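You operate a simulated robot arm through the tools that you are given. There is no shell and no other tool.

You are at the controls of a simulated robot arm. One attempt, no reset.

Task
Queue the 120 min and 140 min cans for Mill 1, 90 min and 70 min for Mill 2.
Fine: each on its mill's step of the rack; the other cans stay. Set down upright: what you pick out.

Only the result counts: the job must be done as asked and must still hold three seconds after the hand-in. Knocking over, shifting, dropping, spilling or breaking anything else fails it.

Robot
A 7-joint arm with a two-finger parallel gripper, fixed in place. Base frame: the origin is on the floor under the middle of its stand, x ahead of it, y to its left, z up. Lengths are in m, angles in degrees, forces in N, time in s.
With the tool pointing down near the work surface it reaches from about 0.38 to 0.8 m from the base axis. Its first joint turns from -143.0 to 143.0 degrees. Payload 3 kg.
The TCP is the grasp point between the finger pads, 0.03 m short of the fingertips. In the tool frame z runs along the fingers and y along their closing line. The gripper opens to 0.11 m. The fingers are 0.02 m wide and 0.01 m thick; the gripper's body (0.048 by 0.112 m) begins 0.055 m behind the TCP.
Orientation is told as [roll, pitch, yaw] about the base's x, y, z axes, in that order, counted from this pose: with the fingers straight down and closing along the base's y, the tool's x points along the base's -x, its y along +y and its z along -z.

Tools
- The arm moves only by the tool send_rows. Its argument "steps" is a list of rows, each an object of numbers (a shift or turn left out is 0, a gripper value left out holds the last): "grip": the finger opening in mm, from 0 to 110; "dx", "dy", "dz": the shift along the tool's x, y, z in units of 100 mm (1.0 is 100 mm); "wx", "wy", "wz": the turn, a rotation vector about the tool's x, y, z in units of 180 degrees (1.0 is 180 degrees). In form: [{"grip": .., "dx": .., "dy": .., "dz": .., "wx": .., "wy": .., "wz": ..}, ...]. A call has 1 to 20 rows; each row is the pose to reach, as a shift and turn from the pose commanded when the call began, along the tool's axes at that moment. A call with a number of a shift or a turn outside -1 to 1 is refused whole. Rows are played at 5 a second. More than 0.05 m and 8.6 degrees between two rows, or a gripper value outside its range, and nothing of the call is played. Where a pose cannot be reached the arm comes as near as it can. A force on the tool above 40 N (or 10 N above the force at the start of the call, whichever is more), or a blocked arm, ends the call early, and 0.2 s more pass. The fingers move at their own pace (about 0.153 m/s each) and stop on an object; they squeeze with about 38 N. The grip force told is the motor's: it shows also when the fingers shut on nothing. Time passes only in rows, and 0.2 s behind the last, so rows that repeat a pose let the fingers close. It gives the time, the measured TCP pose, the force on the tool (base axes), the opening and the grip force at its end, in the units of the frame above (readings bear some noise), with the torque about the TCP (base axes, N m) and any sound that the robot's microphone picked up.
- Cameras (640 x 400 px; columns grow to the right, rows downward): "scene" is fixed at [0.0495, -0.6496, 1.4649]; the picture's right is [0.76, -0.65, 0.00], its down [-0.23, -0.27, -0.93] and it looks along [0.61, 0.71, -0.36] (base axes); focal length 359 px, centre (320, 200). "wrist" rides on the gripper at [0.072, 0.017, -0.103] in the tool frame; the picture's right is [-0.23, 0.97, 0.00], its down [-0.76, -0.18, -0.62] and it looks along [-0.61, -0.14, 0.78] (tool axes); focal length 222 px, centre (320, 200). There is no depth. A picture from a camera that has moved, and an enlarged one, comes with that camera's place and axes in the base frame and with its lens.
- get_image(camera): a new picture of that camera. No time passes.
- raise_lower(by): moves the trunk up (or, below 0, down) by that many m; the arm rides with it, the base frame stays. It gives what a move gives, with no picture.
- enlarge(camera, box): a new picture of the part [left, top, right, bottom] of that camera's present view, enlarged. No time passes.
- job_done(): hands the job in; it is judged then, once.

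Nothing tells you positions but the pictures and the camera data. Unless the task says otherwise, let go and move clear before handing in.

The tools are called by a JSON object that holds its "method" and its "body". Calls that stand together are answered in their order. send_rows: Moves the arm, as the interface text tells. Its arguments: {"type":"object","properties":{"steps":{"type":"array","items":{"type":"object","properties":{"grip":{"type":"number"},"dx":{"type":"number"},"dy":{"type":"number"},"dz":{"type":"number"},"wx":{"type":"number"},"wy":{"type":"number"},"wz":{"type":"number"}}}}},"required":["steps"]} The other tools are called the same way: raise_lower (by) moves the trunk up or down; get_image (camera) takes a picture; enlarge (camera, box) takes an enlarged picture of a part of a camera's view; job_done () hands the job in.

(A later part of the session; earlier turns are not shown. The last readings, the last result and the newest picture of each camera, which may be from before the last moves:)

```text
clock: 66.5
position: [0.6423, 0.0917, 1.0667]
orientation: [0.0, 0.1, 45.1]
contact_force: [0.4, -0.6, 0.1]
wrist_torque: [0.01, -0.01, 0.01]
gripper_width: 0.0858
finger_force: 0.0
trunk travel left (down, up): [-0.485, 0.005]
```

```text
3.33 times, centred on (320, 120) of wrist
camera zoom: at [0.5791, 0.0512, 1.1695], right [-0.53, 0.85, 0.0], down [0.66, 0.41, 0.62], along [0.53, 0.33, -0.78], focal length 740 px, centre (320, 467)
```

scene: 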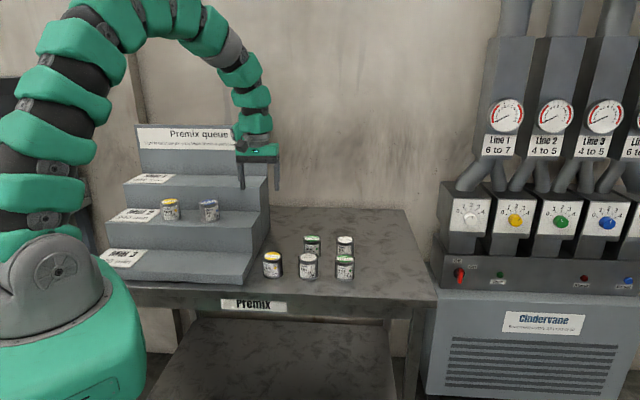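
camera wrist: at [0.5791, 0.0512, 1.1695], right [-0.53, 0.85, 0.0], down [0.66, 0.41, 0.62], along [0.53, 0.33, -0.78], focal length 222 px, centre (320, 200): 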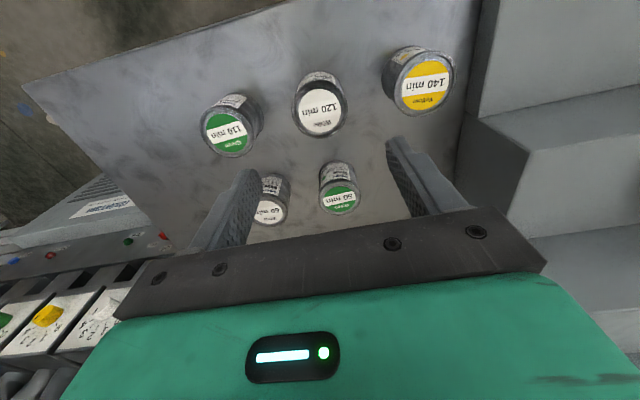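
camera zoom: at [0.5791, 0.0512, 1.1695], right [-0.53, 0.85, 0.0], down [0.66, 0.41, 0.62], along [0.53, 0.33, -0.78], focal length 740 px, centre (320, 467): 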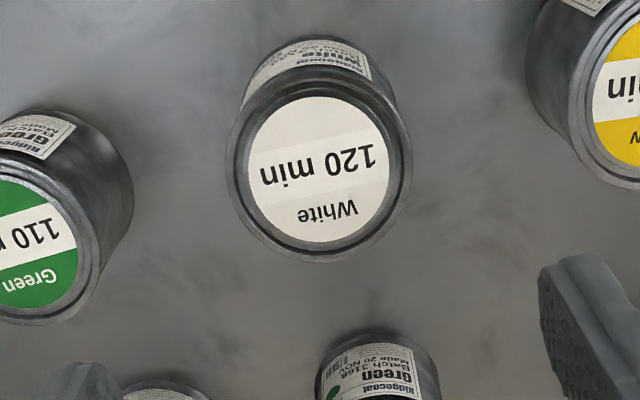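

White lid at about (0.6446, 0.0910), 2 mm off. I'll trim and descend in two stages.

{"method": "send_rows", "body": {"steps": [{"dx": -0.011, "dy": -0.021, "dz": 0.2}, {"dx": -0.011, "dy": -0.021, "dz": 0.4}, {"dx": -0.011, "dy": -0.021, "dz": 0.6}, {"dx": -0.011, "dy": -0.021, "dz": 0.8}, {"dx": -0.011, "dy": -0.021, "dz": 1.0}, {"dx": -0.011, "dy": -0.021, "dz": 1.0}]}}

{"method": "get_image", "body": {"camera": "wrist"}}

{"method": "enlarge", "body": {"camera": "scene", "box": [230, 140, 390, 300]}}

```text
clock: 67.9
position: [0.6431, 0.0896, 0.9661]
orientation: [0.0, 0.1, 45.1]
contact_force: [-0.1, -0.1, 0.1]
wrist_torque: [0.0, 0.02, 0.0]
gripper_width: 0.086
finger_force: 0.0
trunk travel left (down, up): [-0.485, 0.005]
```

```text
taken
camera wrist: at [0.5808, 0.0496, 1.0694], right [-0.53, 0.85, 0.0], down [0.66, 0.41, 0.62], along [0.53, 0.33, -0.78], focal length 222 px, centre (320, 200)
```

wrist: 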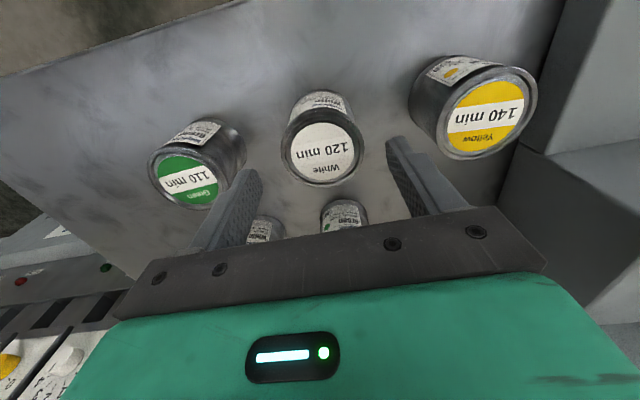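

```text
2.50 times, centred on (310, 220) of scene
camera zoom: at [0.0495, -0.6496, 1.4649], right [0.76, -0.65, 0.0], down [-0.23, -0.27, -0.93], along [0.61, 0.71, -0.36], focal length 897 px, centre (345, 150)
```

zoom: 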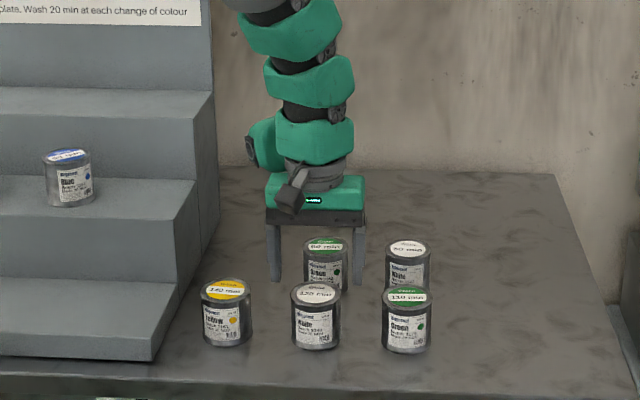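

Good alignment. Final descent and close on the White can.

{"method": "send_rows", "body": {"steps": [{"dy": 0.01, "dz": 0.15}, {"dy": 0.01, "dz": 0.3}, {"dy": 0.01, "dz": 0.45}, {"dy": 0.01, "dz": 0.58}, {"dy": 0.01, "dz": 0.685}, {"dy": 0.01, "dz": 0.685}, {"dy": 0.01, "dz": 0.685, "grip": 70}, {"dy": 0.01, "dz": 0.685, "grip": 56}, {"dy": 0.01, "dz": 0.685, "grip": 40}, {"dy": 0.01, "dz": 0.685, "grip": 20}, {"dy": 0.01, "dz": 0.685, "grip": 20}]}}

{"method": "get_image", "body": {"camera": "wrist"}}

{"method": "enlarge", "body": {"camera": "scene", "box": [230, 140, 390, 300]}}

```text
clock: 70.3
position: [0.6425, 0.0915, 0.8991]
orientation: [0.0, 0.1, 45.0]
contact_force: [-0.3, -0.7, -0.3]
wrist_torque: [0.01, -0.02, -0.03]
gripper_width: 0.0609
finger_force: 38.4
trunk travel left (down, up): [-0.485, 0.005]
```

```text
taken
camera wrist: at [0.5793, 0.0504, 1.0005], right [-0.53, 0.85, 0.0], down [0.66, 0.41, 0.62], along [0.53, 0.33, -0.78], focal length 222 px, centre (320, 200)
```

wrist: 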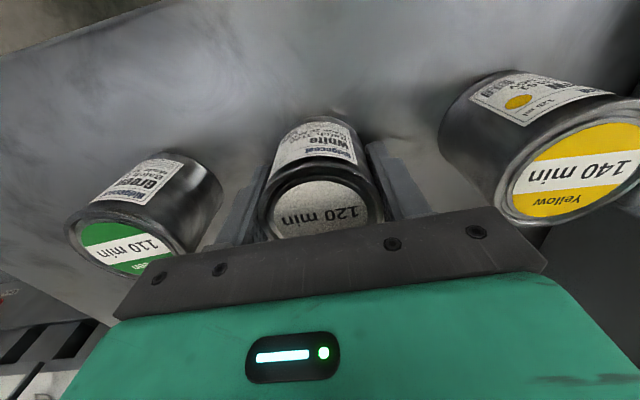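

```text
2.50 times, centred on (310, 220) of scene
camera zoom: at [0.0495, -0.6496, 1.4649], right [0.76, -0.65, 0.0], down [-0.23, -0.27, -0.93], along [0.61, 0.71, -0.36], focal length 897 px, centre (345, 150)
```

zoom: 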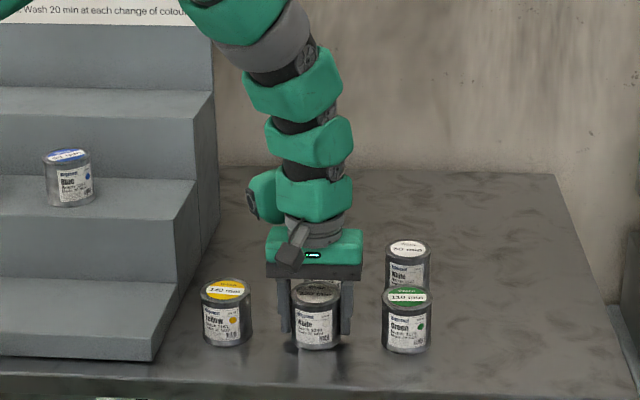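

The White can is gripped. Lifting slowly with the arm and checking for slip.

{"method": "send_rows", "body": {"steps": [{"dz": -0.02}, {"dz": -0.04}, {"dz": -0.07}, {"dz": -0.1}, {"dz": -0.14}, {"dz": -0.18}, {"dz": -0.23}, {"dz": -0.28}, {"dz": -0.34}, {"dz": -0.4}, {"dz": -0.4}]}}

{"method": "get_image", "body": {"camera": "wrist"}}

```text
clock: 72.7
position: [0.6427, 0.0907, 0.9393]
orientation: [-0.1, 0.0, 45.1]
contact_force: [0.0, 0.5, -2.3]
wrist_torque: [0.03, 0.0, 0.01]
gripper_width: 0.061
finger_force: 37.5
trunk travel left (down, up): [-0.485, 0.005]
```

```text
taken
camera wrist: at [0.5801, 0.0508, 1.0413], right [-0.53, 0.85, 0.0], down [0.66, 0.41, 0.62], along [0.53, 0.33, -0.78], focal length 222 px, centre (320, 200)
```

wrist: 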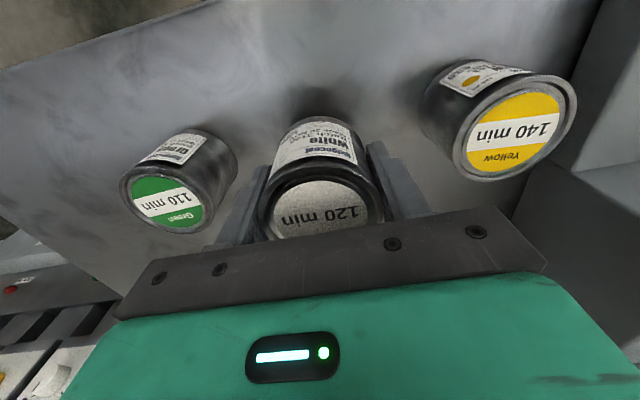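

No slip. I'll continue lifting and travel left while turning the hand, so that nothing on it faces the back plate.

{"method": "send_rows", "body": {"steps": [{"dz": -0.08}, {"dz": -0.18}, {"dz": -0.3}, {"dz": -0.42}, {"dz": -0.55}, {"dz": -0.68}, {"dz": -0.82}, {"dz": -0.95}, {"dz": -1.0}, {"dz": -1.0}]}}

{"method": "send_rows", "body": {"steps": [{"dz": -0.12}, {"dz": -0.25}, {"dz": -0.4}, {"dz": -0.55}, {"dz": -0.7}, {"dz": -0.85}, {"dz": -1.0}, {"dz": -1.0}]}}

{"method": "send_rows", "body": {"steps": [{"dz": -0.1, "dy": 0.1}, {"dz": -0.2, "dy": 0.25}, {"dz": -0.3, "dy": 0.4}, {"dz": -0.4, "dy": 0.6}, {"dz": -0.5, "dy": 0.8}, {"dz": -0.5, "dy": 1.0}, {"dz": -0.5, "dy": 1.0}]}}

{"method": "get_image", "body": {"camera": "wrist"}}

{"method": "get_image", "body": {"camera": "scene"}}

```text
clock: 74.9
position: [0.6441, 0.0923, 1.04]
orientation: [0.1, 0.1, 45.1]
contact_force: [0.1, -0.2, -1.4]
wrist_torque: [0.01, -0.01, -0.01]
gripper_width: 0.0609
finger_force: 37.7
trunk travel left (down, up): [-0.485, 0.005]
```

```text
clock: 76.7
position: [0.6436, 0.0908, 1.1382]
orientation: [0.0, 0.1, 45.1]
contact_force: [-0.7, -0.4, -1.7]
wrist_torque: [0.01, 0.02, 0.01]
gripper_width: 0.0608
finger_force: 37.9
trunk travel left (down, up): [-0.485, 0.005]
```

```text
clock: 78.3
position: [0.5722, 0.1617, 1.1878]
orientation: [0.0, 0.1, 45.1]
contact_force: [-0.9, 0.9, -1.8]
wrist_torque: [0.02, -0.01, -0.01]
gripper_width: 0.0609
finger_force: 37.9
trunk travel left (down, up): [-0.485, 0.005]
```

```text
taken
camera wrist: at [0.5095, 0.1222, 1.291], right [-0.53, 0.85, 0.0], down [0.66, 0.41, 0.62], along [0.53, 0.33, -0.78], focal length 222 px, centre (320, 200)
```

wrist: 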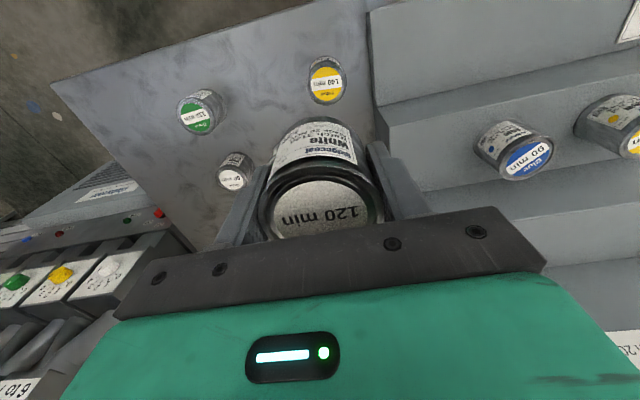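

```text
taken
```

scene: 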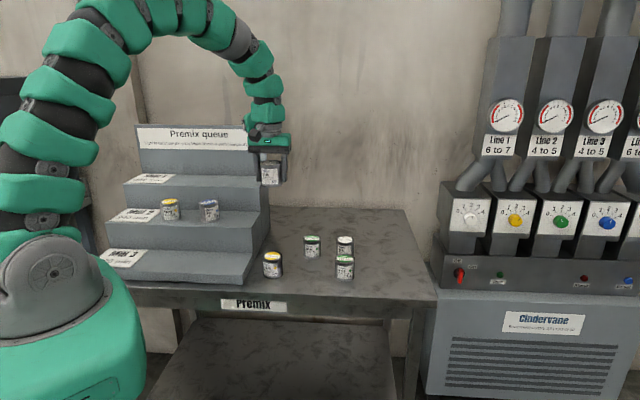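

The can is held high. Rotating in place to yaw 115 and viewing the hand's silhouette.

{"method": "send_rows", "body": {"steps": [{"wz": -0.043}, {"wz": -0.086}, {"wz": -0.13}, {"wz": -0.173}, {"wz": -0.216}, {"wz": -0.26}, {"wz": -0.303}, {"wz": -0.346}, {"wz": -0.389}, {"wz": -0.389}]}}

{"method": "get_image", "body": {"camera": "wrist"}}

{"method": "enlarge", "body": {"camera": "scene", "box": [190, 60, 350, 220]}}

```text
clock: 80.5
position: [0.5736, 0.1628, 1.1885]
orientation: [0.0, 0.0, 115.2]
contact_force: [0.3, -1.0, -1.9]
wrist_torque: [-0.03, -0.01, 0.03]
gripper_width: 0.0612
finger_force: 38.2
trunk travel left (down, up): [-0.485, 0.005]
```

```text
taken
camera wrist: at [0.5886, 0.0889, 1.2909], right [-0.98, -0.21, 0.0], down [-0.16, 0.77, 0.62], along [-0.13, 0.61, -0.78], focal length 222 px, centre (320, 200)
```

wrist: 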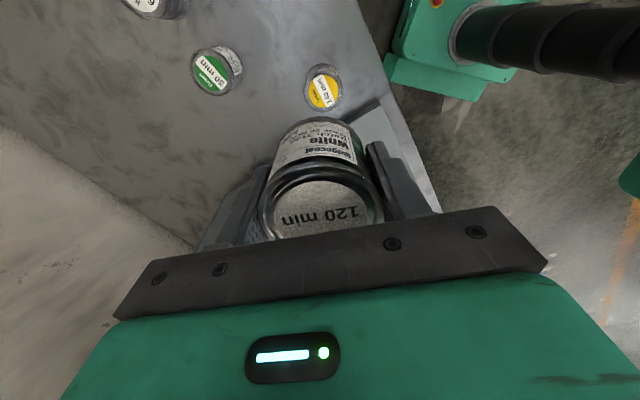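

```text
2.50 times, centred on (270, 140) of scene
camera zoom: at [0.0495, -0.6496, 1.4649], right [0.76, -0.65, 0.0], down [-0.23, -0.27, -0.93], along [0.61, 0.71, -0.36], focal length 897 px, centre (445, 350)
```

zoom: 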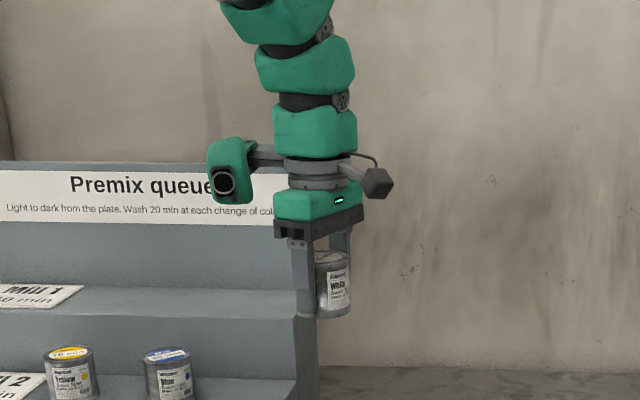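

The silhouette shows a second box on a side arm, 7–12 cm out and 8–16 cm above the TCP. At yaw 115 it points left along the step, clear of the back plate. Travelling to the Mill 1 slot at z≈1.19.

{"method": "send_rows", "body": {"steps": [{"dx": -0.17, "dy": -0.038}, {"dx": -0.34, "dy": -0.076}, {"dx": -0.51, "dy": -0.114}, {"dx": -0.68, "dy": -0.152}, {"dx": -0.847, "dy": -0.19}, {"dx": -0.847, "dy": -0.19}]}}

{"method": "send_rows", "body": {"steps": [{"dx": -0.17, "dy": -0.038}, {"dx": -0.34, "dy": -0.076}, {"dx": -0.51, "dy": -0.114}, {"dx": -0.68, "dy": -0.152}, {"dx": -0.847, "dy": -0.19}, {"dx": -0.847, "dy": -0.19}]}}

{"method": "send_rows", "body": {"steps": [{"dx": -0.17, "dy": -0.038}, {"dx": -0.34, "dy": -0.076}, {"dx": -0.51, "dy": -0.114}, {"dx": -0.68, "dy": -0.152}, {"dx": -0.847, "dy": -0.19}, {"dx": -0.847, "dy": -0.19}]}}

{"method": "get_image", "body": {"camera": "wrist"}}

{"method": "get_image", "body": {"camera": "scene"}}

```text
clock: 81.9
position: [0.5535, 0.248, 1.1887]
orientation: [0.0, 0.0, 115.0]
contact_force: [-1.0, 0.2, -2.4]
wrist_torque: [-0.02, -0.03, 0.03]
gripper_width: 0.0611
finger_force: 37.7
trunk travel left (down, up): [-0.485, 0.005]
```

```text
clock: 83.3
position: [0.536, 0.3327, 1.1897]
orientation: [0.1, 0.0, 115.0]
contact_force: [-0.2, 0.7, -2.3]
wrist_torque: [0.03, -0.02, 0.01]
gripper_width: 0.0611
finger_force: 38.2
trunk travel left (down, up): [-0.485, 0.005]
```

```text
clock: 84.7
position: [0.5161, 0.416, 1.1872]
orientation: [0.3, 0.0, 115.1]
contact_force: [0.2, 0.4, -1.2]
wrist_torque: [-0.03, 0.02, -0.04]
gripper_width: 0.061
finger_force: 37.7
trunk travel left (down, up): [-0.485, 0.005]
```

```text
taken
camera wrist: at [0.5322, 0.3431, 1.2906], right [-0.98, -0.21, 0.0], down [-0.16, 0.77, 0.62], along [-0.13, 0.61, -0.78], focal length 222 px, centre (320, 200)
```

wrist: 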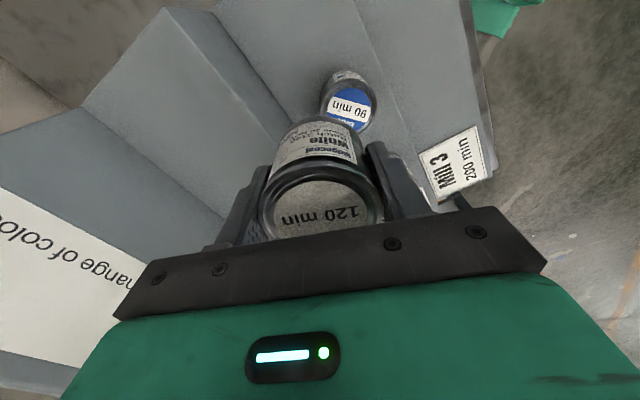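

```text
taken
```

scene: 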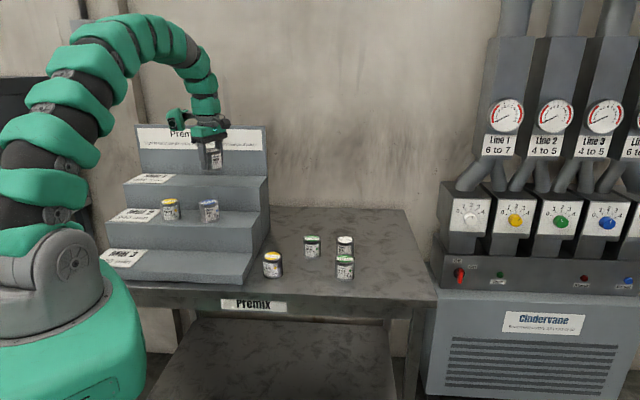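

Continuing to the slot above the Mill 1 step, beside its plate.

{"method": "send_rows", "body": {"steps": [{"dx": -0.17, "dy": -0.04}, {"dx": -0.34, "dy": -0.08}, {"dx": -0.51, "dy": -0.12}, {"dx": -0.68, "dy": -0.16}, {"dx": -0.849, "dy": -0.201}, {"dx": -0.849, "dy": -0.201}]}}

{"method": "send_rows", "body": {"steps": [{"dx": -0.17, "dy": -0.04}, {"dx": -0.34, "dy": -0.08}, {"dx": -0.51, "dy": -0.12}, {"dx": -0.68, "dy": -0.16}, {"dx": -0.849, "dy": -0.201}, {"dx": -0.849, "dy": -0.201}]}}

{"method": "get_image", "body": {"camera": "wrist"}}

{"method": "enlarge", "body": {"camera": "scene", "box": [110, 80, 280, 240]}}

```text
clock: 86.1
position: [0.4993, 0.5022, 1.189]
orientation: [0.1, 0.1, 115.1]
contact_force: [-0.2, 0.5, -2.4]
wrist_torque: [-0.02, 0.03, -0.01]
gripper_width: 0.061
finger_force: 38.3
trunk travel left (down, up): [-0.485, 0.005]
```

```text
clock: 87.5
position: [0.4784, 0.59, 1.188]
orientation: [0.1, 0.0, 115.1]
contact_force: [-0.3, 1.4, -2.3]
wrist_torque: [-0.02, -0.03, -0.01]
gripper_width: 0.0607
finger_force: 38.4
trunk travel left (down, up): [-0.485, 0.005]
```

```text
taken
camera wrist: at [0.4949, 0.5157, 1.2908], right [-0.98, -0.21, 0.0], down [-0.16, 0.77, 0.62], along [-0.13, 0.61, -0.78], focal length 222 px, centre (320, 200)
```

wrist: 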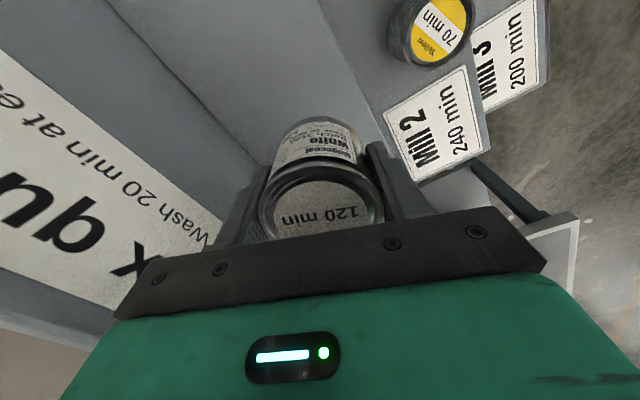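

```text
2.50 times, centred on (195, 160) of scene
camera zoom: at [0.0495, -0.6496, 1.4649], right [0.76, -0.65, 0.0], down [-0.23, -0.27, -0.93], along [0.61, 0.71, -0.36], focal length 897 px, centre (632, 300)
```

zoom: 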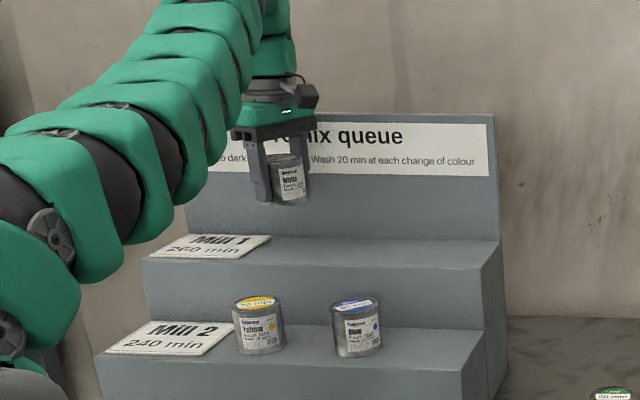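

Positioned over the Mill 1 step right of its plate. Lowering most of the way.

{"method": "send_rows", "body": {"steps": [{"dz": 0.12}, {"dz": 0.24}, {"dz": 0.36}, {"dz": 0.48}, {"dz": 0.58}, {"dz": 0.62}, {"dz": 0.62}]}}

{"method": "enlarge", "body": {"camera": "scene", "box": [110, 80, 280, 240]}}

{"method": "get_image", "body": {"camera": "wrist"}}

```text
clock: 89.1
position: [0.481, 0.5872, 1.1261]
orientation: [0.1, 0.0, 115.1]
contact_force: [0.3, 0.0, -2.0]
wrist_torque: [-0.01, -0.04, 0.0]
gripper_width: 0.061
finger_force: 37.8
trunk travel left (down, up): [-0.485, 0.005]
```

```text
2.50 times, centred on (195, 160) of scene
camera zoom: at [0.0495, -0.6496, 1.4649], right [0.76, -0.65, 0.0], down [-0.23, -0.27, -0.93], along [0.61, 0.71, -0.36], focal length 897 px, centre (632, 300)
```

zoom: 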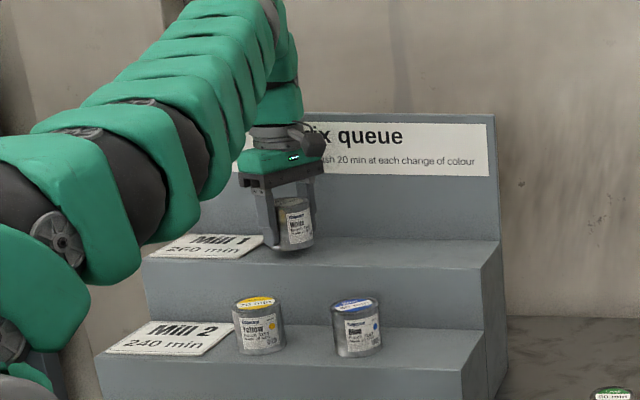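

```text
taken
camera wrist: at [0.4957, 0.5136, 1.2289], right [-0.98, -0.21, 0.0], down [-0.16, 0.77, 0.62], along [-0.13, 0.61, -0.78], focal length 222 px, centre (320, 200)
```

wrist: 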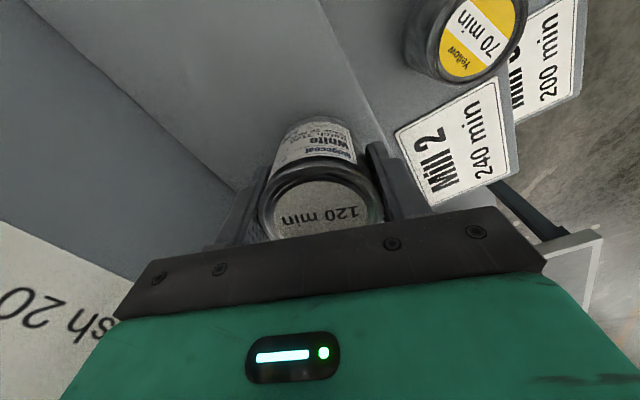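

About 13 mm left to the step. Creeping down.

{"method": "send_rows", "body": {"steps": [{"dz": 0.02}, {"dz": 0.04}, {"dz": 0.06}, {"dz": 0.08}, {"dz": 0.09}, {"dz": 0.09}]}}

```text
clock: 90.5
position: [0.4809, 0.5874, 1.1182]
orientation: [0.2, -0.1, 115.1]
contact_force: [0.1, -0.1, -1.3]
wrist_torque: [0.01, 0.0, 0.02]
gripper_width: 0.061
finger_force: 38.3
trunk travel left (down, up): [-0.485, 0.005]
```

{"method": "send_rows", "body": {"steps": [{"dz": 0.01}, {"dz": 0.02}, {"dz": 0.03}, {"dz": 0.03}]}}

```text
clock: 91.5
position: [0.4816, 0.5859, 1.115]
orientation: [0.1, 0.0, 115.1]
contact_force: [-0.3, 0.8, -3.5]
wrist_torque: [0.01, 0.02, -0.02]
gripper_width: 0.0608
finger_force: 38.0
trunk travel left (down, up): [-0.485, 0.005]
```

{"method": "send_rows", "body": {"steps": [{"dz": 0.01}, {"dz": 0.02}, {"dz": 0.03}, {"dz": 0.03}]}}

{"method": "enlarge", "body": {"camera": "scene", "box": [160, 130, 260, 210]}}

```text
clock: 92.5
position: [0.4806, 0.5871, 1.1143]
orientation: [0.0, 0.0, 115.1]
contact_force: [4.6, 4.7, 16.2]
wrist_torque: [-0.23, -0.18, 0.13]
gripper_width: 0.0609
finger_force: 38.0
trunk travel left (down, up): [-0.485, 0.005]
```

```text
5.00 times, centred on (210, 170) of scene
camera zoom: at [0.0495, -0.6496, 1.4649], right [0.76, -0.65, 0.0], down [-0.23, -0.27, -0.93], along [0.61, 0.71, -0.36], focal length 1794 px, centre (870, 350)
```

zoom: 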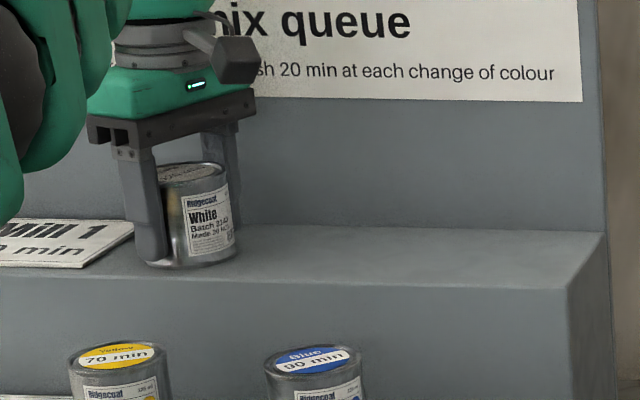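

Contact with the Mill 1 step at about 16 N. Easing off and releasing.

{"method": "send_rows", "body": {"steps": [{"dz": -0.012, "grip": 60}, {"dz": -0.012, "grip": 66}, {"dz": -0.012, "grip": 74}, {"dz": -0.012, "grip": 84}, {"dz": -0.012, "grip": 84}]}}

{"method": "enlarge", "body": {"camera": "scene", "box": [160, 130, 260, 210]}}

{"method": "get_image", "body": {"camera": "wrist"}}

```text
clock: 93.7
position: [0.481, 0.5874, 1.1126]
orientation: [0.1, -0.1, 115.1]
contact_force: [0.5, 0.9, -0.6]
wrist_torque: [0.02, 0.02, 0.03]
gripper_width: 0.0839
finger_force: 0.1
trunk travel left (down, up): [-0.485, 0.005]
```

```text
5.00 times, centred on (210, 170) of scene
camera zoom: at [0.0495, -0.6496, 1.4649], right [0.76, -0.65, 0.0], down [-0.23, -0.27, -0.93], along [0.61, 0.71, -0.36], focal length 1794 px, centre (870, 350)
```

zoom: 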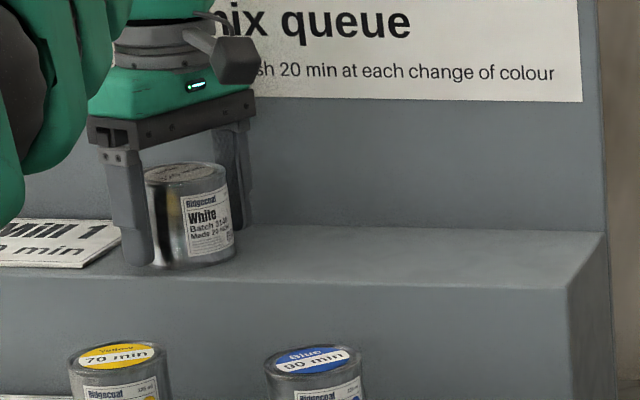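

```text
taken
camera wrist: at [0.4961, 0.5134, 1.2151], right [-0.98, -0.21, 0.0], down [-0.16, 0.77, 0.62], along [-0.13, 0.61, -0.78], focal length 222 px, centre (320, 200)
```

wrist: 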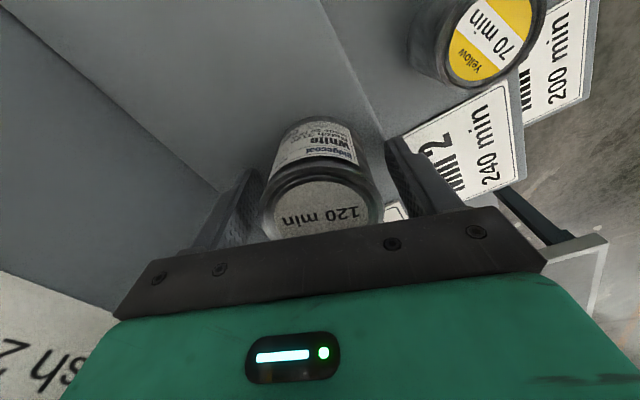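

White stands upright on the Mill 1 step beside its plate. Backing straight up, then returning for the 140 min Yellow.

{"method": "send_rows", "body": {"steps": [{"dz": -0.1}, {"dz": -0.25}, {"dz": -0.4}, {"dz": -0.55}, {"dz": -0.7}, {"dz": -0.8}, {"dz": -0.8}]}}

{"method": "send_rows", "body": {"steps": [{"dx": 0.17, "dy": 0.06}, {"dx": 0.34, "dy": 0.12}, {"dx": 0.51, "dy": 0.18}, {"dx": 0.68, "dy": 0.24}, {"dx": 0.849, "dy": 0.3}, {"dx": 0.849, "dy": 0.3}]}}

{"method": "send_rows", "body": {"steps": [{"dx": 0.2, "dy": 0.06}, {"dx": 0.4, "dy": 0.12}, {"dx": 0.6, "dy": 0.18}, {"dx": 0.8, "dy": 0.24}, {"dx": 1.0, "dy": 0.3}, {"dx": 1.0, "dy": 0.3}]}}

{"method": "get_image", "body": {"camera": "scene"}}

{"method": "get_image", "body": {"camera": "wrist"}}

```text
clock: 95.3
position: [0.4814, 0.5861, 1.1927]
orientation: [0.1, 0.1, 115.1]
contact_force: [-0.6, -0.7, 0.2]
wrist_torque: [0.01, -0.03, 0.04]
gripper_width: 0.0842
finger_force: 0.2
trunk travel left (down, up): [-0.485, 0.005]
```

```text
clock: 96.7
position: [0.4878, 0.4972, 1.192]
orientation: [0.0, 0.0, 115.2]
contact_force: [-0.8, 0.2, -0.1]
wrist_torque: [0.02, -0.02, 0.02]
gripper_width: 0.0841
finger_force: 0.0
trunk travel left (down, up): [-0.485, 0.005]
```

```text
clock: 98.1
position: [0.5052, 0.3936, 1.192]
orientation: [0.1, 0.0, 115.1]
contact_force: [-0.6, -0.3, -0.4]
wrist_torque: [0.01, 0.03, 0.05]
gripper_width: 0.084
finger_force: 0.0
trunk travel left (down, up): [-0.485, 0.005]
```

```text
taken
```

scene: 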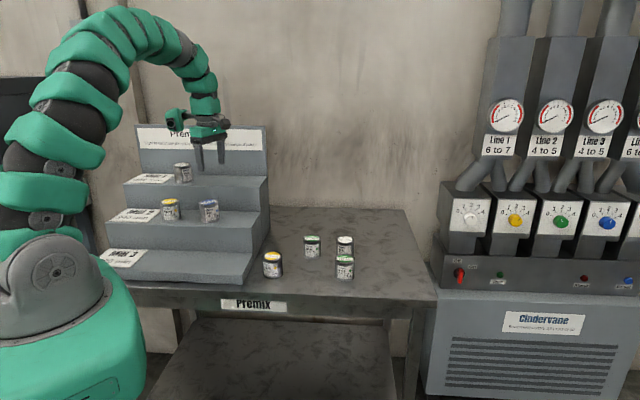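

```text
taken
camera wrist: at [0.5202, 0.3197, 1.2941], right [-0.98, -0.21, 0.0], down [-0.16, 0.77, 0.62], along [-0.13, 0.61, -0.78], focal length 222 px, centre (320, 200)
```

wrist: 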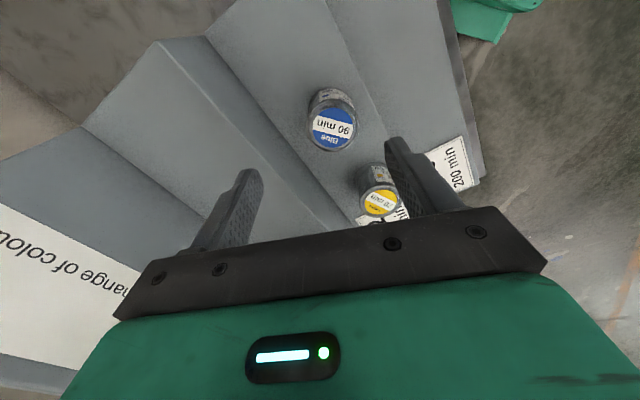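

All three placed cans look right. Now back to the 140 min Yellow at about (0.564, 0.168), keeping this hand angle, which also suits that pick.

{"method": "send_rows", "body": {"steps": [{"dx": 0.2, "dy": 0.035}, {"dx": 0.4, "dy": 0.07}, {"dx": 0.6, "dy": 0.105}, {"dx": 0.764, "dy": 0.14}, {"dx": 0.764, "dy": 0.14}]}}

{"method": "send_rows", "body": {"steps": [{"dx": 0.2, "dy": 0.035}, {"dx": 0.4, "dy": 0.07}, {"dx": 0.6, "dy": 0.105}, {"dx": 0.764, "dy": 0.14}, {"dx": 0.764, "dy": 0.14}]}}

{"method": "send_rows", "body": {"steps": [{"dx": 0.2, "dy": 0.035}, {"dx": 0.4, "dy": 0.07}, {"dx": 0.6, "dy": 0.105}, {"dx": 0.764, "dy": 0.14}, {"dx": 0.764, "dy": 0.14, "dz": 0.25}, {"dx": 0.764, "dy": 0.14, "dz": 0.5}, {"dx": 0.764, "dy": 0.14, "dz": 0.75}, {"dx": 0.764, "dy": 0.14, "dz": 1.0}, {"dx": 0.764, "dy": 0.14, "dz": 1.0}]}}

{"method": "get_image", "body": {"camera": "wrist"}}

{"method": "enlarge", "body": {"camera": "wrist", "box": [260, 60, 380, 180]}}

{"method": "get_image", "body": {"camera": "scene"}}

```text
clock: 99.3
position: [0.5242, 0.3199, 1.1913]
orientation: [0.1, 0.0, 115.1]
contact_force: [-0.4, 0.3, -0.6]
wrist_torque: [-0.03, 0.05, 0.01]
gripper_width: 0.084
finger_force: 0.0
trunk travel left (down, up): [-0.485, 0.005]
```

```text
clock: 100.5
position: [0.5438, 0.2434, 1.1936]
orientation: [0.1, -0.1, 114.9]
contact_force: [0.4, 0.6, 0.1]
wrist_torque: [0.01, 0.0, 0.01]
gripper_width: 0.0841
finger_force: 0.0
trunk travel left (down, up): [-0.485, 0.005]
```

```text
clock: 102.5
position: [0.5636, 0.1685, 1.0933]
orientation: [0.1, -0.1, 115.1]
contact_force: [0.7, -0.8, 0.4]
wrist_torque: [-0.04, 0.0, 0.01]
gripper_width: 0.0844
finger_force: 0.1
trunk travel left (down, up): [-0.485, 0.005]
```

```text
taken
camera wrist: at [0.5797, 0.0947, 1.1958], right [-0.98, -0.21, 0.0], down [-0.16, 0.77, 0.62], along [-0.13, 0.61, -0.78], focal length 222 px, centre (320, 200)
```

wrist: 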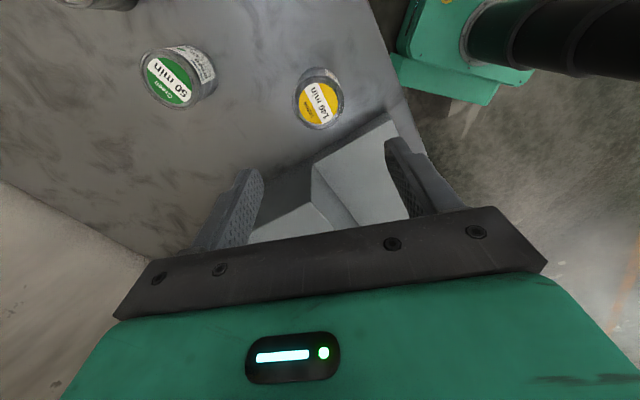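

```text
3.33 times, centred on (320, 120) of wrist
camera zoom: at [0.5797, 0.0947, 1.1958], right [-0.98, -0.21, 0.0], down [-0.16, 0.77, 0.62], along [-0.13, 0.61, -0.78], focal length 740 px, centre (320, 467)
```

zoom: 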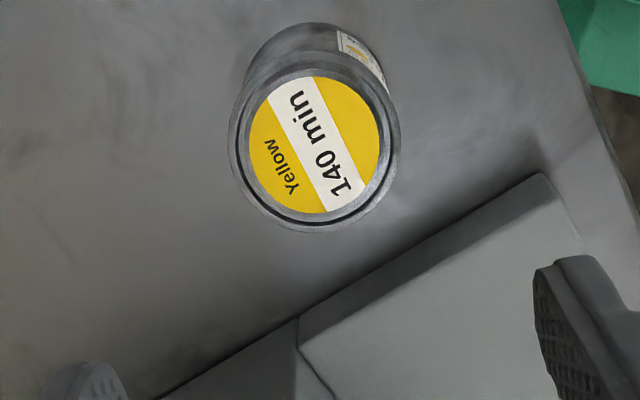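

```text
taken
```

scene: 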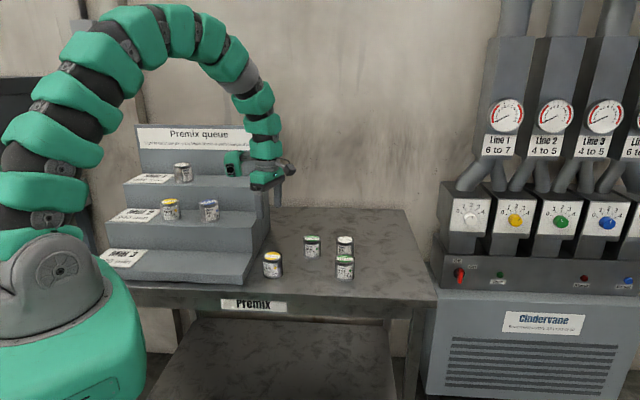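

Only 2 mm off. Descending on the Yellow 140 in two stages.

{"method": "send_rows", "body": {"steps": [{"dx": 0.004, "dy": -0.018, "dz": 0.2}, {"dx": 0.004, "dy": -0.018, "dz": 0.4}, {"dx": 0.004, "dy": -0.018, "dz": 0.6}, {"dx": 0.004, "dy": -0.018, "dz": 0.8}, {"dx": 0.004, "dy": -0.018, "dz": 1.0}, {"dx": 0.004, "dy": -0.018, "dz": 1.0}]}}

{"method": "send_rows", "body": {"steps": [{"dz": 0.15}, {"dz": 0.3}, {"dz": 0.3}]}}

{"method": "get_image", "body": {"camera": "wrist"}}

{"method": "enlarge", "body": {"camera": "scene", "box": [190, 140, 350, 300]}}

```text
clock: 103.9
position: [0.5647, 0.169, 0.9936]
orientation: [0.0, 0.0, 115.1]
contact_force: [-0.1, 0.0, 1.3]
wrist_torque: [0.01, 0.01, -0.01]
gripper_width: 0.0841
finger_force: 0.0
trunk travel left (down, up): [-0.485, 0.005]
```

```text
clock: 104.7
position: [0.5655, 0.171, 0.9646]
orientation: [0.1, -0.1, 115.0]
contact_force: [-0.2, -0.3, 0.0]
wrist_torque: [-0.04, -0.02, 0.02]
gripper_width: 0.0841
finger_force: 0.2
trunk travel left (down, up): [-0.485, 0.005]
```

```text
taken
camera wrist: at [0.5806, 0.0964, 1.0663], right [-0.98, -0.21, 0.0], down [-0.16, 0.77, 0.62], along [-0.13, 0.61, -0.78], focal length 222 px, centre (320, 200)
```

wrist: 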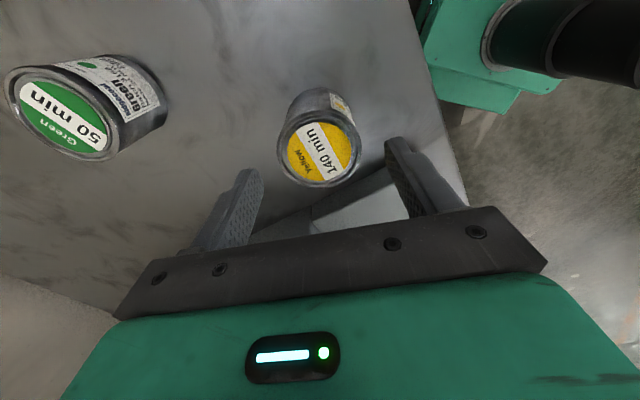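

```text
2.50 times, centred on (270, 220) of scene
camera zoom: at [0.0495, -0.6496, 1.4649], right [0.76, -0.65, 0.0], down [-0.23, -0.27, -0.93], along [0.61, 0.71, -0.36], focal length 897 px, centre (445, 150)
```

zoom: 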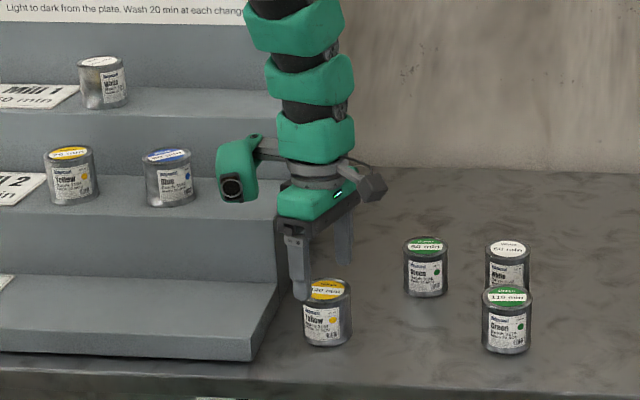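

{"method": "enlarge", "body": {"camera": "wrist", "box": [250, 70, 390, 210]}}

```text
2.86 times, centred on (320, 140) of wrist
camera zoom: at [0.5806, 0.0964, 1.0663], right [-0.98, -0.21, 0.0], down [-0.16, 0.77, 0.62], along [-0.13, 0.61, -0.78], focal length 635 px, centre (320, 371)
```

zoom: 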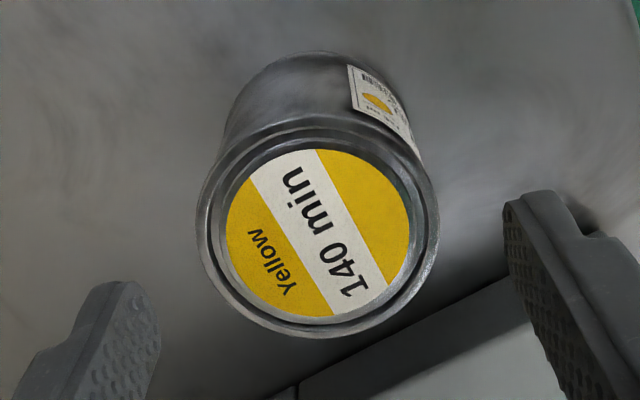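

Well centred. Final descent and close.

{"method": "send_rows", "body": {"steps": [{"dz": 0.15}, {"dz": 0.3}, {"dz": 0.45}, {"dz": 0.58}, {"dz": 0.666}, {"dz": 0.666}, {"dz": 0.666, "grip": 70}, {"dz": 0.666, "grip": 56}, {"dz": 0.666, "grip": 40}, {"dz": 0.666, "grip": 20}, {"dz": 0.666, "grip": 20}]}}

{"method": "get_image", "body": {"camera": "wrist"}}

{"method": "enlarge", "body": {"camera": "scene", "box": [190, 140, 350, 300]}}

```text
clock: 107.1
position: [0.5657, 0.1695, 0.8981]
orientation: [0.0, 0.0, 115.1]
contact_force: [0.2, -1.5, 0.8]
wrist_torque: [0.06, -0.09, -0.02]
gripper_width: 0.0607
finger_force: 37.8
trunk travel left (down, up): [-0.485, 0.005]
```

```text
taken
camera wrist: at [0.5806, 0.0956, 0.9998], right [-0.98, -0.21, 0.0], down [-0.16, 0.77, 0.62], along [-0.13, 0.61, -0.78], focal length 222 px, centre (320, 200)
```

wrist: 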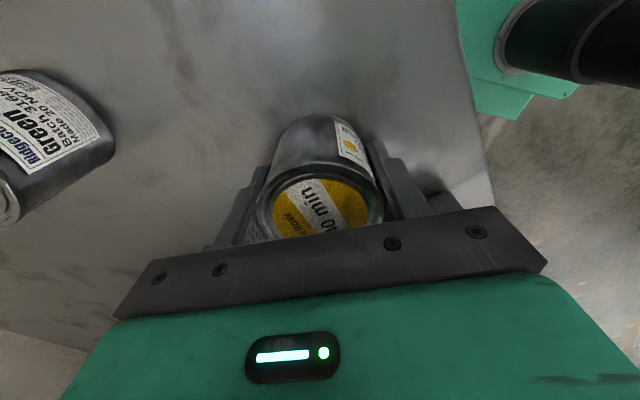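

```text
2.50 times, centred on (270, 220) of scene
camera zoom: at [0.0495, -0.6496, 1.4649], right [0.76, -0.65, 0.0], down [-0.23, -0.27, -0.93], along [0.61, 0.71, -0.36], focal length 897 px, centre (445, 150)
```

zoom: 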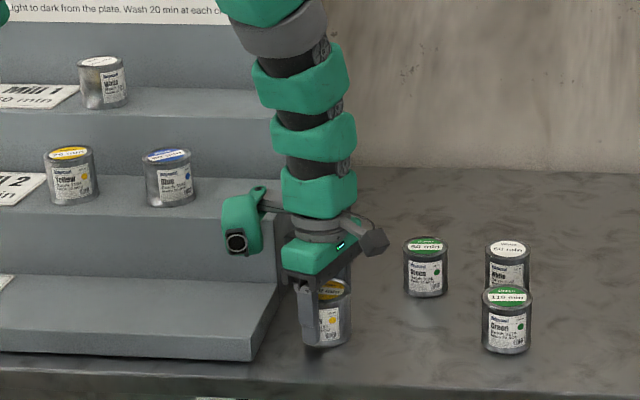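

Yellow 140 is gripped at 60.7 mm, with the side box clear of the rack. Lifting slowly.

{"method": "send_rows", "body": {"steps": [{"dz": -0.02}, {"dz": -0.04}, {"dz": -0.07}, {"dz": -0.1}, {"dz": -0.14}, {"dz": -0.18}, {"dz": -0.23}, {"dz": -0.28}, {"dz": -0.34}, {"dz": -0.4}, {"dz": -0.4}]}}

{"method": "get_image", "body": {"camera": "wrist"}}

```text
clock: 109.5
position: [0.5667, 0.1686, 0.9365]
orientation: [0.1, 0.0, 115.1]
contact_force: [-0.1, -0.4, -1.7]
wrist_torque: [-0.01, -0.01, -0.02]
gripper_width: 0.0609
finger_force: 38.2
trunk travel left (down, up): [-0.485, 0.005]
```

```text
taken
camera wrist: at [0.5813, 0.0953, 1.0386], right [-0.98, -0.21, 0.0], down [-0.16, 0.77, 0.62], along [-0.13, 0.61, -0.78], focal length 222 px, centre (320, 200)
```

wrist: 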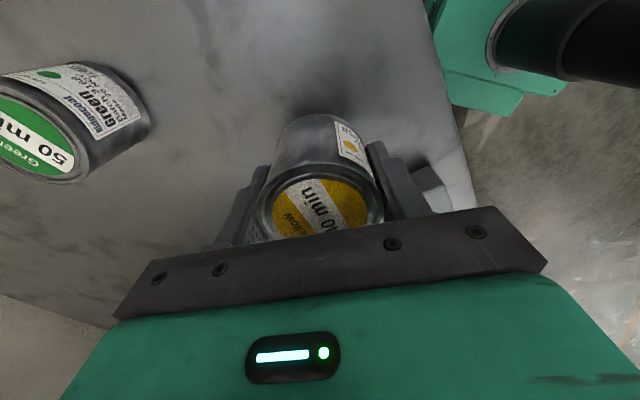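

No slip. Rising to travel height, then across to the second Mill 1 slot at e_r≈+0.065.

{"method": "send_rows", "body": {"steps": [{"dz": -0.08}, {"dz": -0.18}, {"dz": -0.3}, {"dz": -0.42}, {"dz": -0.55}, {"dz": -0.68}, {"dz": -0.82}, {"dz": -0.95}, {"dz": -1.0}, {"dz": -1.0}]}}

{"method": "send_rows", "body": {"steps": [{"dz": -0.12}, {"dz": -0.25}, {"dz": -0.4}, {"dz": -0.55}, {"dz": -0.7}, {"dz": -0.85}, {"dz": -1.0}, {"dz": -1.0}]}}

{"method": "send_rows", "body": {"steps": [{"dz": -0.12}, {"dz": -0.25}, {"dz": -0.4}, {"dz": -0.52}, {"dz": -0.52}]}}

{"method": "send_rows", "body": {"steps": [{"dx": -0.19, "dy": -0.098}, {"dx": -0.38, "dy": -0.196}, {"dx": -0.57, "dy": -0.294}, {"dx": -0.76, "dy": -0.392}, {"dx": -0.946, "dy": -0.49}, {"dx": -0.946, "dy": -0.49}]}}

{"method": "get_image", "body": {"camera": "wrist"}}

{"method": "get_image", "body": {"camera": "scene"}}

```text
clock: 111.7
position: [0.5646, 0.1702, 1.0343]
orientation: [0.1, -0.1, 115.1]
contact_force: [0.5, 0.3, -1.8]
wrist_torque: [-0.01, 0.02, 0.0]
gripper_width: 0.0608
finger_force: 37.9
trunk travel left (down, up): [-0.485, 0.005]
```

```text
clock: 113.5
position: [0.5654, 0.1698, 1.1357]
orientation: [0.1, 0.0, 115.1]
contact_force: [0.4, 0.1, -1.3]
wrist_torque: [0.01, 0.02, 0.01]
gripper_width: 0.0606
finger_force: 37.8
trunk travel left (down, up): [-0.485, 0.005]
```

```text
clock: 114.7
position: [0.5657, 0.1699, 1.1872]
orientation: [0.1, 0.0, 115.2]
contact_force: [-0.1, -0.5, -1.4]
wrist_torque: [-0.02, -0.02, 0.02]
gripper_width: 0.0608
finger_force: 37.5
trunk travel left (down, up): [-0.485, 0.005]
```

```text
clock: 116.1
position: [0.5678, 0.2765, 1.1879]
orientation: [0.1, 0.0, 115.1]
contact_force: [-0.3, 0.1, -2.2]
wrist_torque: [0.03, 0.02, 0.02]
gripper_width: 0.0609
finger_force: 37.7
trunk travel left (down, up): [-0.485, 0.005]
```

```text
taken
camera wrist: at [0.5839, 0.2027, 1.2902], right [-0.98, -0.21, 0.0], down [-0.16, 0.77, 0.62], along [-0.13, 0.61, -0.78], focal length 222 px, centre (320, 200)
```

wrist: 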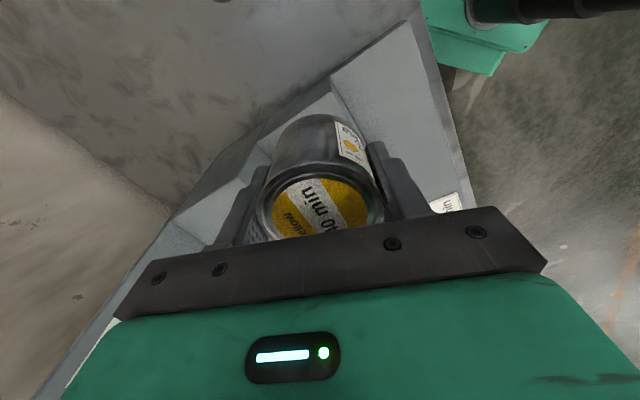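

```text
taken
```

scene: 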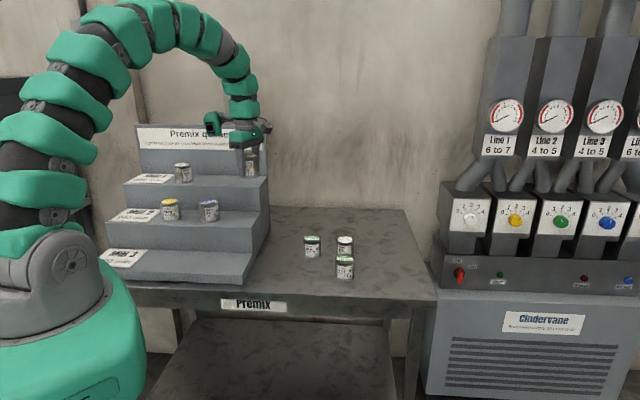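

On course. Two more moves to the slot above the Mill 1 step.

{"method": "send_rows", "body": {"steps": [{"dx": -0.19, "dy": -0.1}, {"dx": -0.38, "dy": -0.2}, {"dx": -0.57, "dy": -0.3}, {"dx": -0.76, "dy": -0.4}, {"dx": -0.9325, "dy": -0.501}, {"dx": -0.9325, "dy": -0.501}]}}

{"method": "send_rows", "body": {"steps": [{"dx": -0.19, "dy": -0.1}, {"dx": -0.38, "dy": -0.2}, {"dx": -0.57, "dy": -0.3}, {"dx": -0.76, "dy": -0.4}, {"dx": -0.9325, "dy": -0.501}, {"dx": -0.9325, "dy": -0.501}]}}

{"method": "get_image", "body": {"camera": "wrist"}}

{"method": "enlarge", "body": {"camera": "scene", "box": [110, 80, 280, 240]}}

```text
clock: 117.5
position: [0.5758, 0.3819, 1.1881]
orientation: [0.1, 0.0, 115.1]
contact_force: [-0.4, 0.5, -2.4]
wrist_torque: [0.0, 0.0, 0.01]
gripper_width: 0.0609
finger_force: 37.6
trunk travel left (down, up): [-0.485, 0.005]
```

```text
clock: 118.9
position: [0.5822, 0.4868, 1.1858]
orientation: [0.2, 0.0, 115.1]
contact_force: [0.0, 0.7, -2.0]
wrist_torque: [0.01, 0.05, -0.01]
gripper_width: 0.0609
finger_force: 37.9
trunk travel left (down, up): [-0.485, 0.005]
```

```text
taken
camera wrist: at [0.5972, 0.4136, 1.2886], right [-0.98, -0.21, 0.0], down [-0.16, 0.77, 0.62], along [-0.13, 0.61, -0.78], focal length 222 px, centre (320, 200)
```

wrist: 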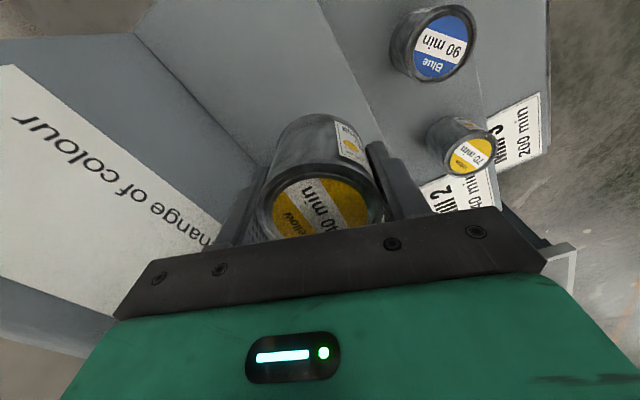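

```text
2.50 times, centred on (195, 160) of scene
camera zoom: at [0.0495, -0.6496, 1.4649], right [0.76, -0.65, 0.0], down [-0.23, -0.27, -0.93], along [0.61, 0.71, -0.36], focal length 897 px, centre (632, 300)
```

zoom: 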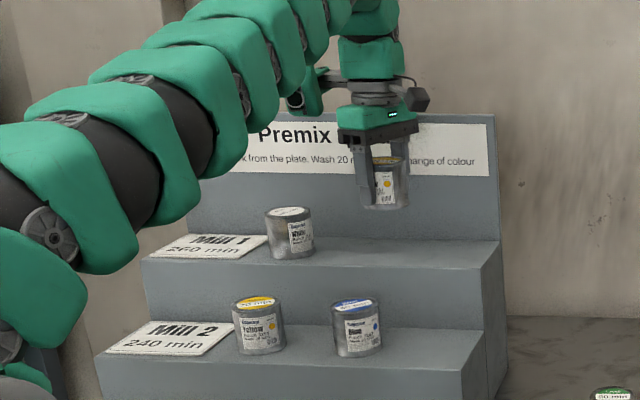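

Above the slot with White to the left and a good gap. Lowering.

{"method": "send_rows", "body": {"steps": [{"dz": 0.12}, {"dz": 0.24}, {"dz": 0.36}, {"dz": 0.48}, {"dz": 0.57}, {"dz": 0.61}, {"dz": 0.61}]}}

{"method": "enlarge", "body": {"camera": "scene", "box": [140, 110, 280, 230]}}

```text
clock: 120.5
position: [0.581, 0.4859, 1.1279]
orientation: [0.1, 0.0, 115.1]
contact_force: [0.5, -0.6, -2.5]
wrist_torque: [0.03, -0.03, 0.03]
gripper_width: 0.0606
finger_force: 38.1
trunk travel left (down, up): [-0.485, 0.005]
```

```text
3.33 times, centred on (210, 170) of scene
camera zoom: at [0.0495, -0.6496, 1.4649], right [0.76, -0.65, 0.0], down [-0.23, -0.27, -0.93], along [0.61, 0.71, -0.36], focal length 1196 px, centre (687, 300)
```

zoom: 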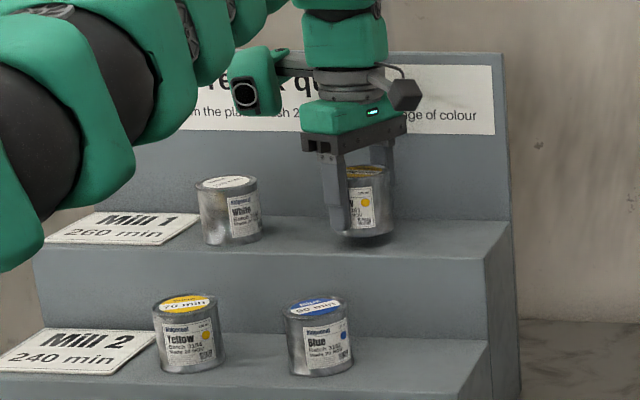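

Everything is clear; the side box stays well above the White can. Creeping down.

{"method": "send_rows", "body": {"steps": [{"dz": 0.02}, {"dz": 0.04}, {"dz": 0.06}, {"dz": 0.08}, {"dz": 0.1}, {"dz": 0.11}, {"dz": 0.11}]}}

```text
clock: 122.1
position: [0.5816, 0.4874, 1.1152]
orientation: [0.2, 0.0, 115.1]
contact_force: [-0.6, -0.6, -2.1]
wrist_torque: [-0.02, 0.0, -0.02]
gripper_width: 0.0609
finger_force: 37.5
trunk travel left (down, up): [-0.485, 0.005]
```

{"method": "send_rows", "body": {"steps": [{"dz": 0.01}, {"dz": 0.02}, {"dz": 0.03}, {"dz": 0.03}]}}

```text
clock: 123.1
position: [0.5824, 0.4882, 1.1135]
orientation: [0.0, 0.0, 115.1]
contact_force: [-0.4, -0.1, -2.3]
wrist_torque: [-0.02, 0.01, 0.03]
gripper_width: 0.0607
finger_force: 38.0
trunk travel left (down, up): [-0.485, 0.005]
```

{"method": "send_rows", "body": {"steps": [{"dz": 0.01}, {"dz": 0.02}, {"dz": 0.03}, {"dz": 0.03}]}}

{"method": "enlarge", "body": {"camera": "scene", "box": [170, 130, 270, 210]}}

```text
clock: 124.1
position: [0.5833, 0.4872, 1.1131]
orientation: [-0.2, 0.0, 115.1]
contact_force: [8.1, 4.9, 31.2]
wrist_torque: [-0.03, 0.16, 0.12]
gripper_width: 0.0611
finger_force: 38.1
trunk travel left (down, up): [-0.485, 0.005]
```

```text
5.00 times, centred on (220, 170) of scene
camera zoom: at [0.0495, -0.6496, 1.4649], right [0.76, -0.65, 0.0], down [-0.23, -0.27, -0.93], along [0.61, 0.71, -0.36], focal length 1794 px, centre (820, 350)
```

zoom: 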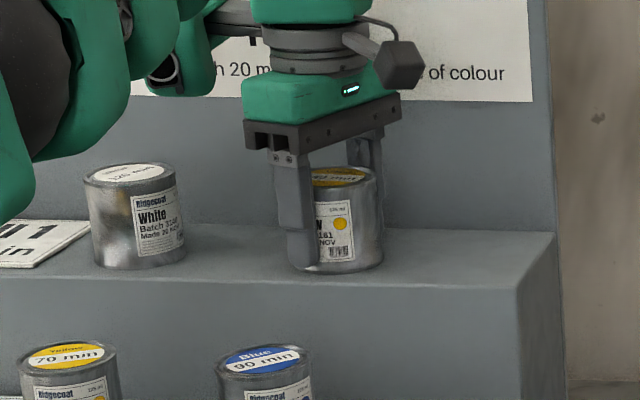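

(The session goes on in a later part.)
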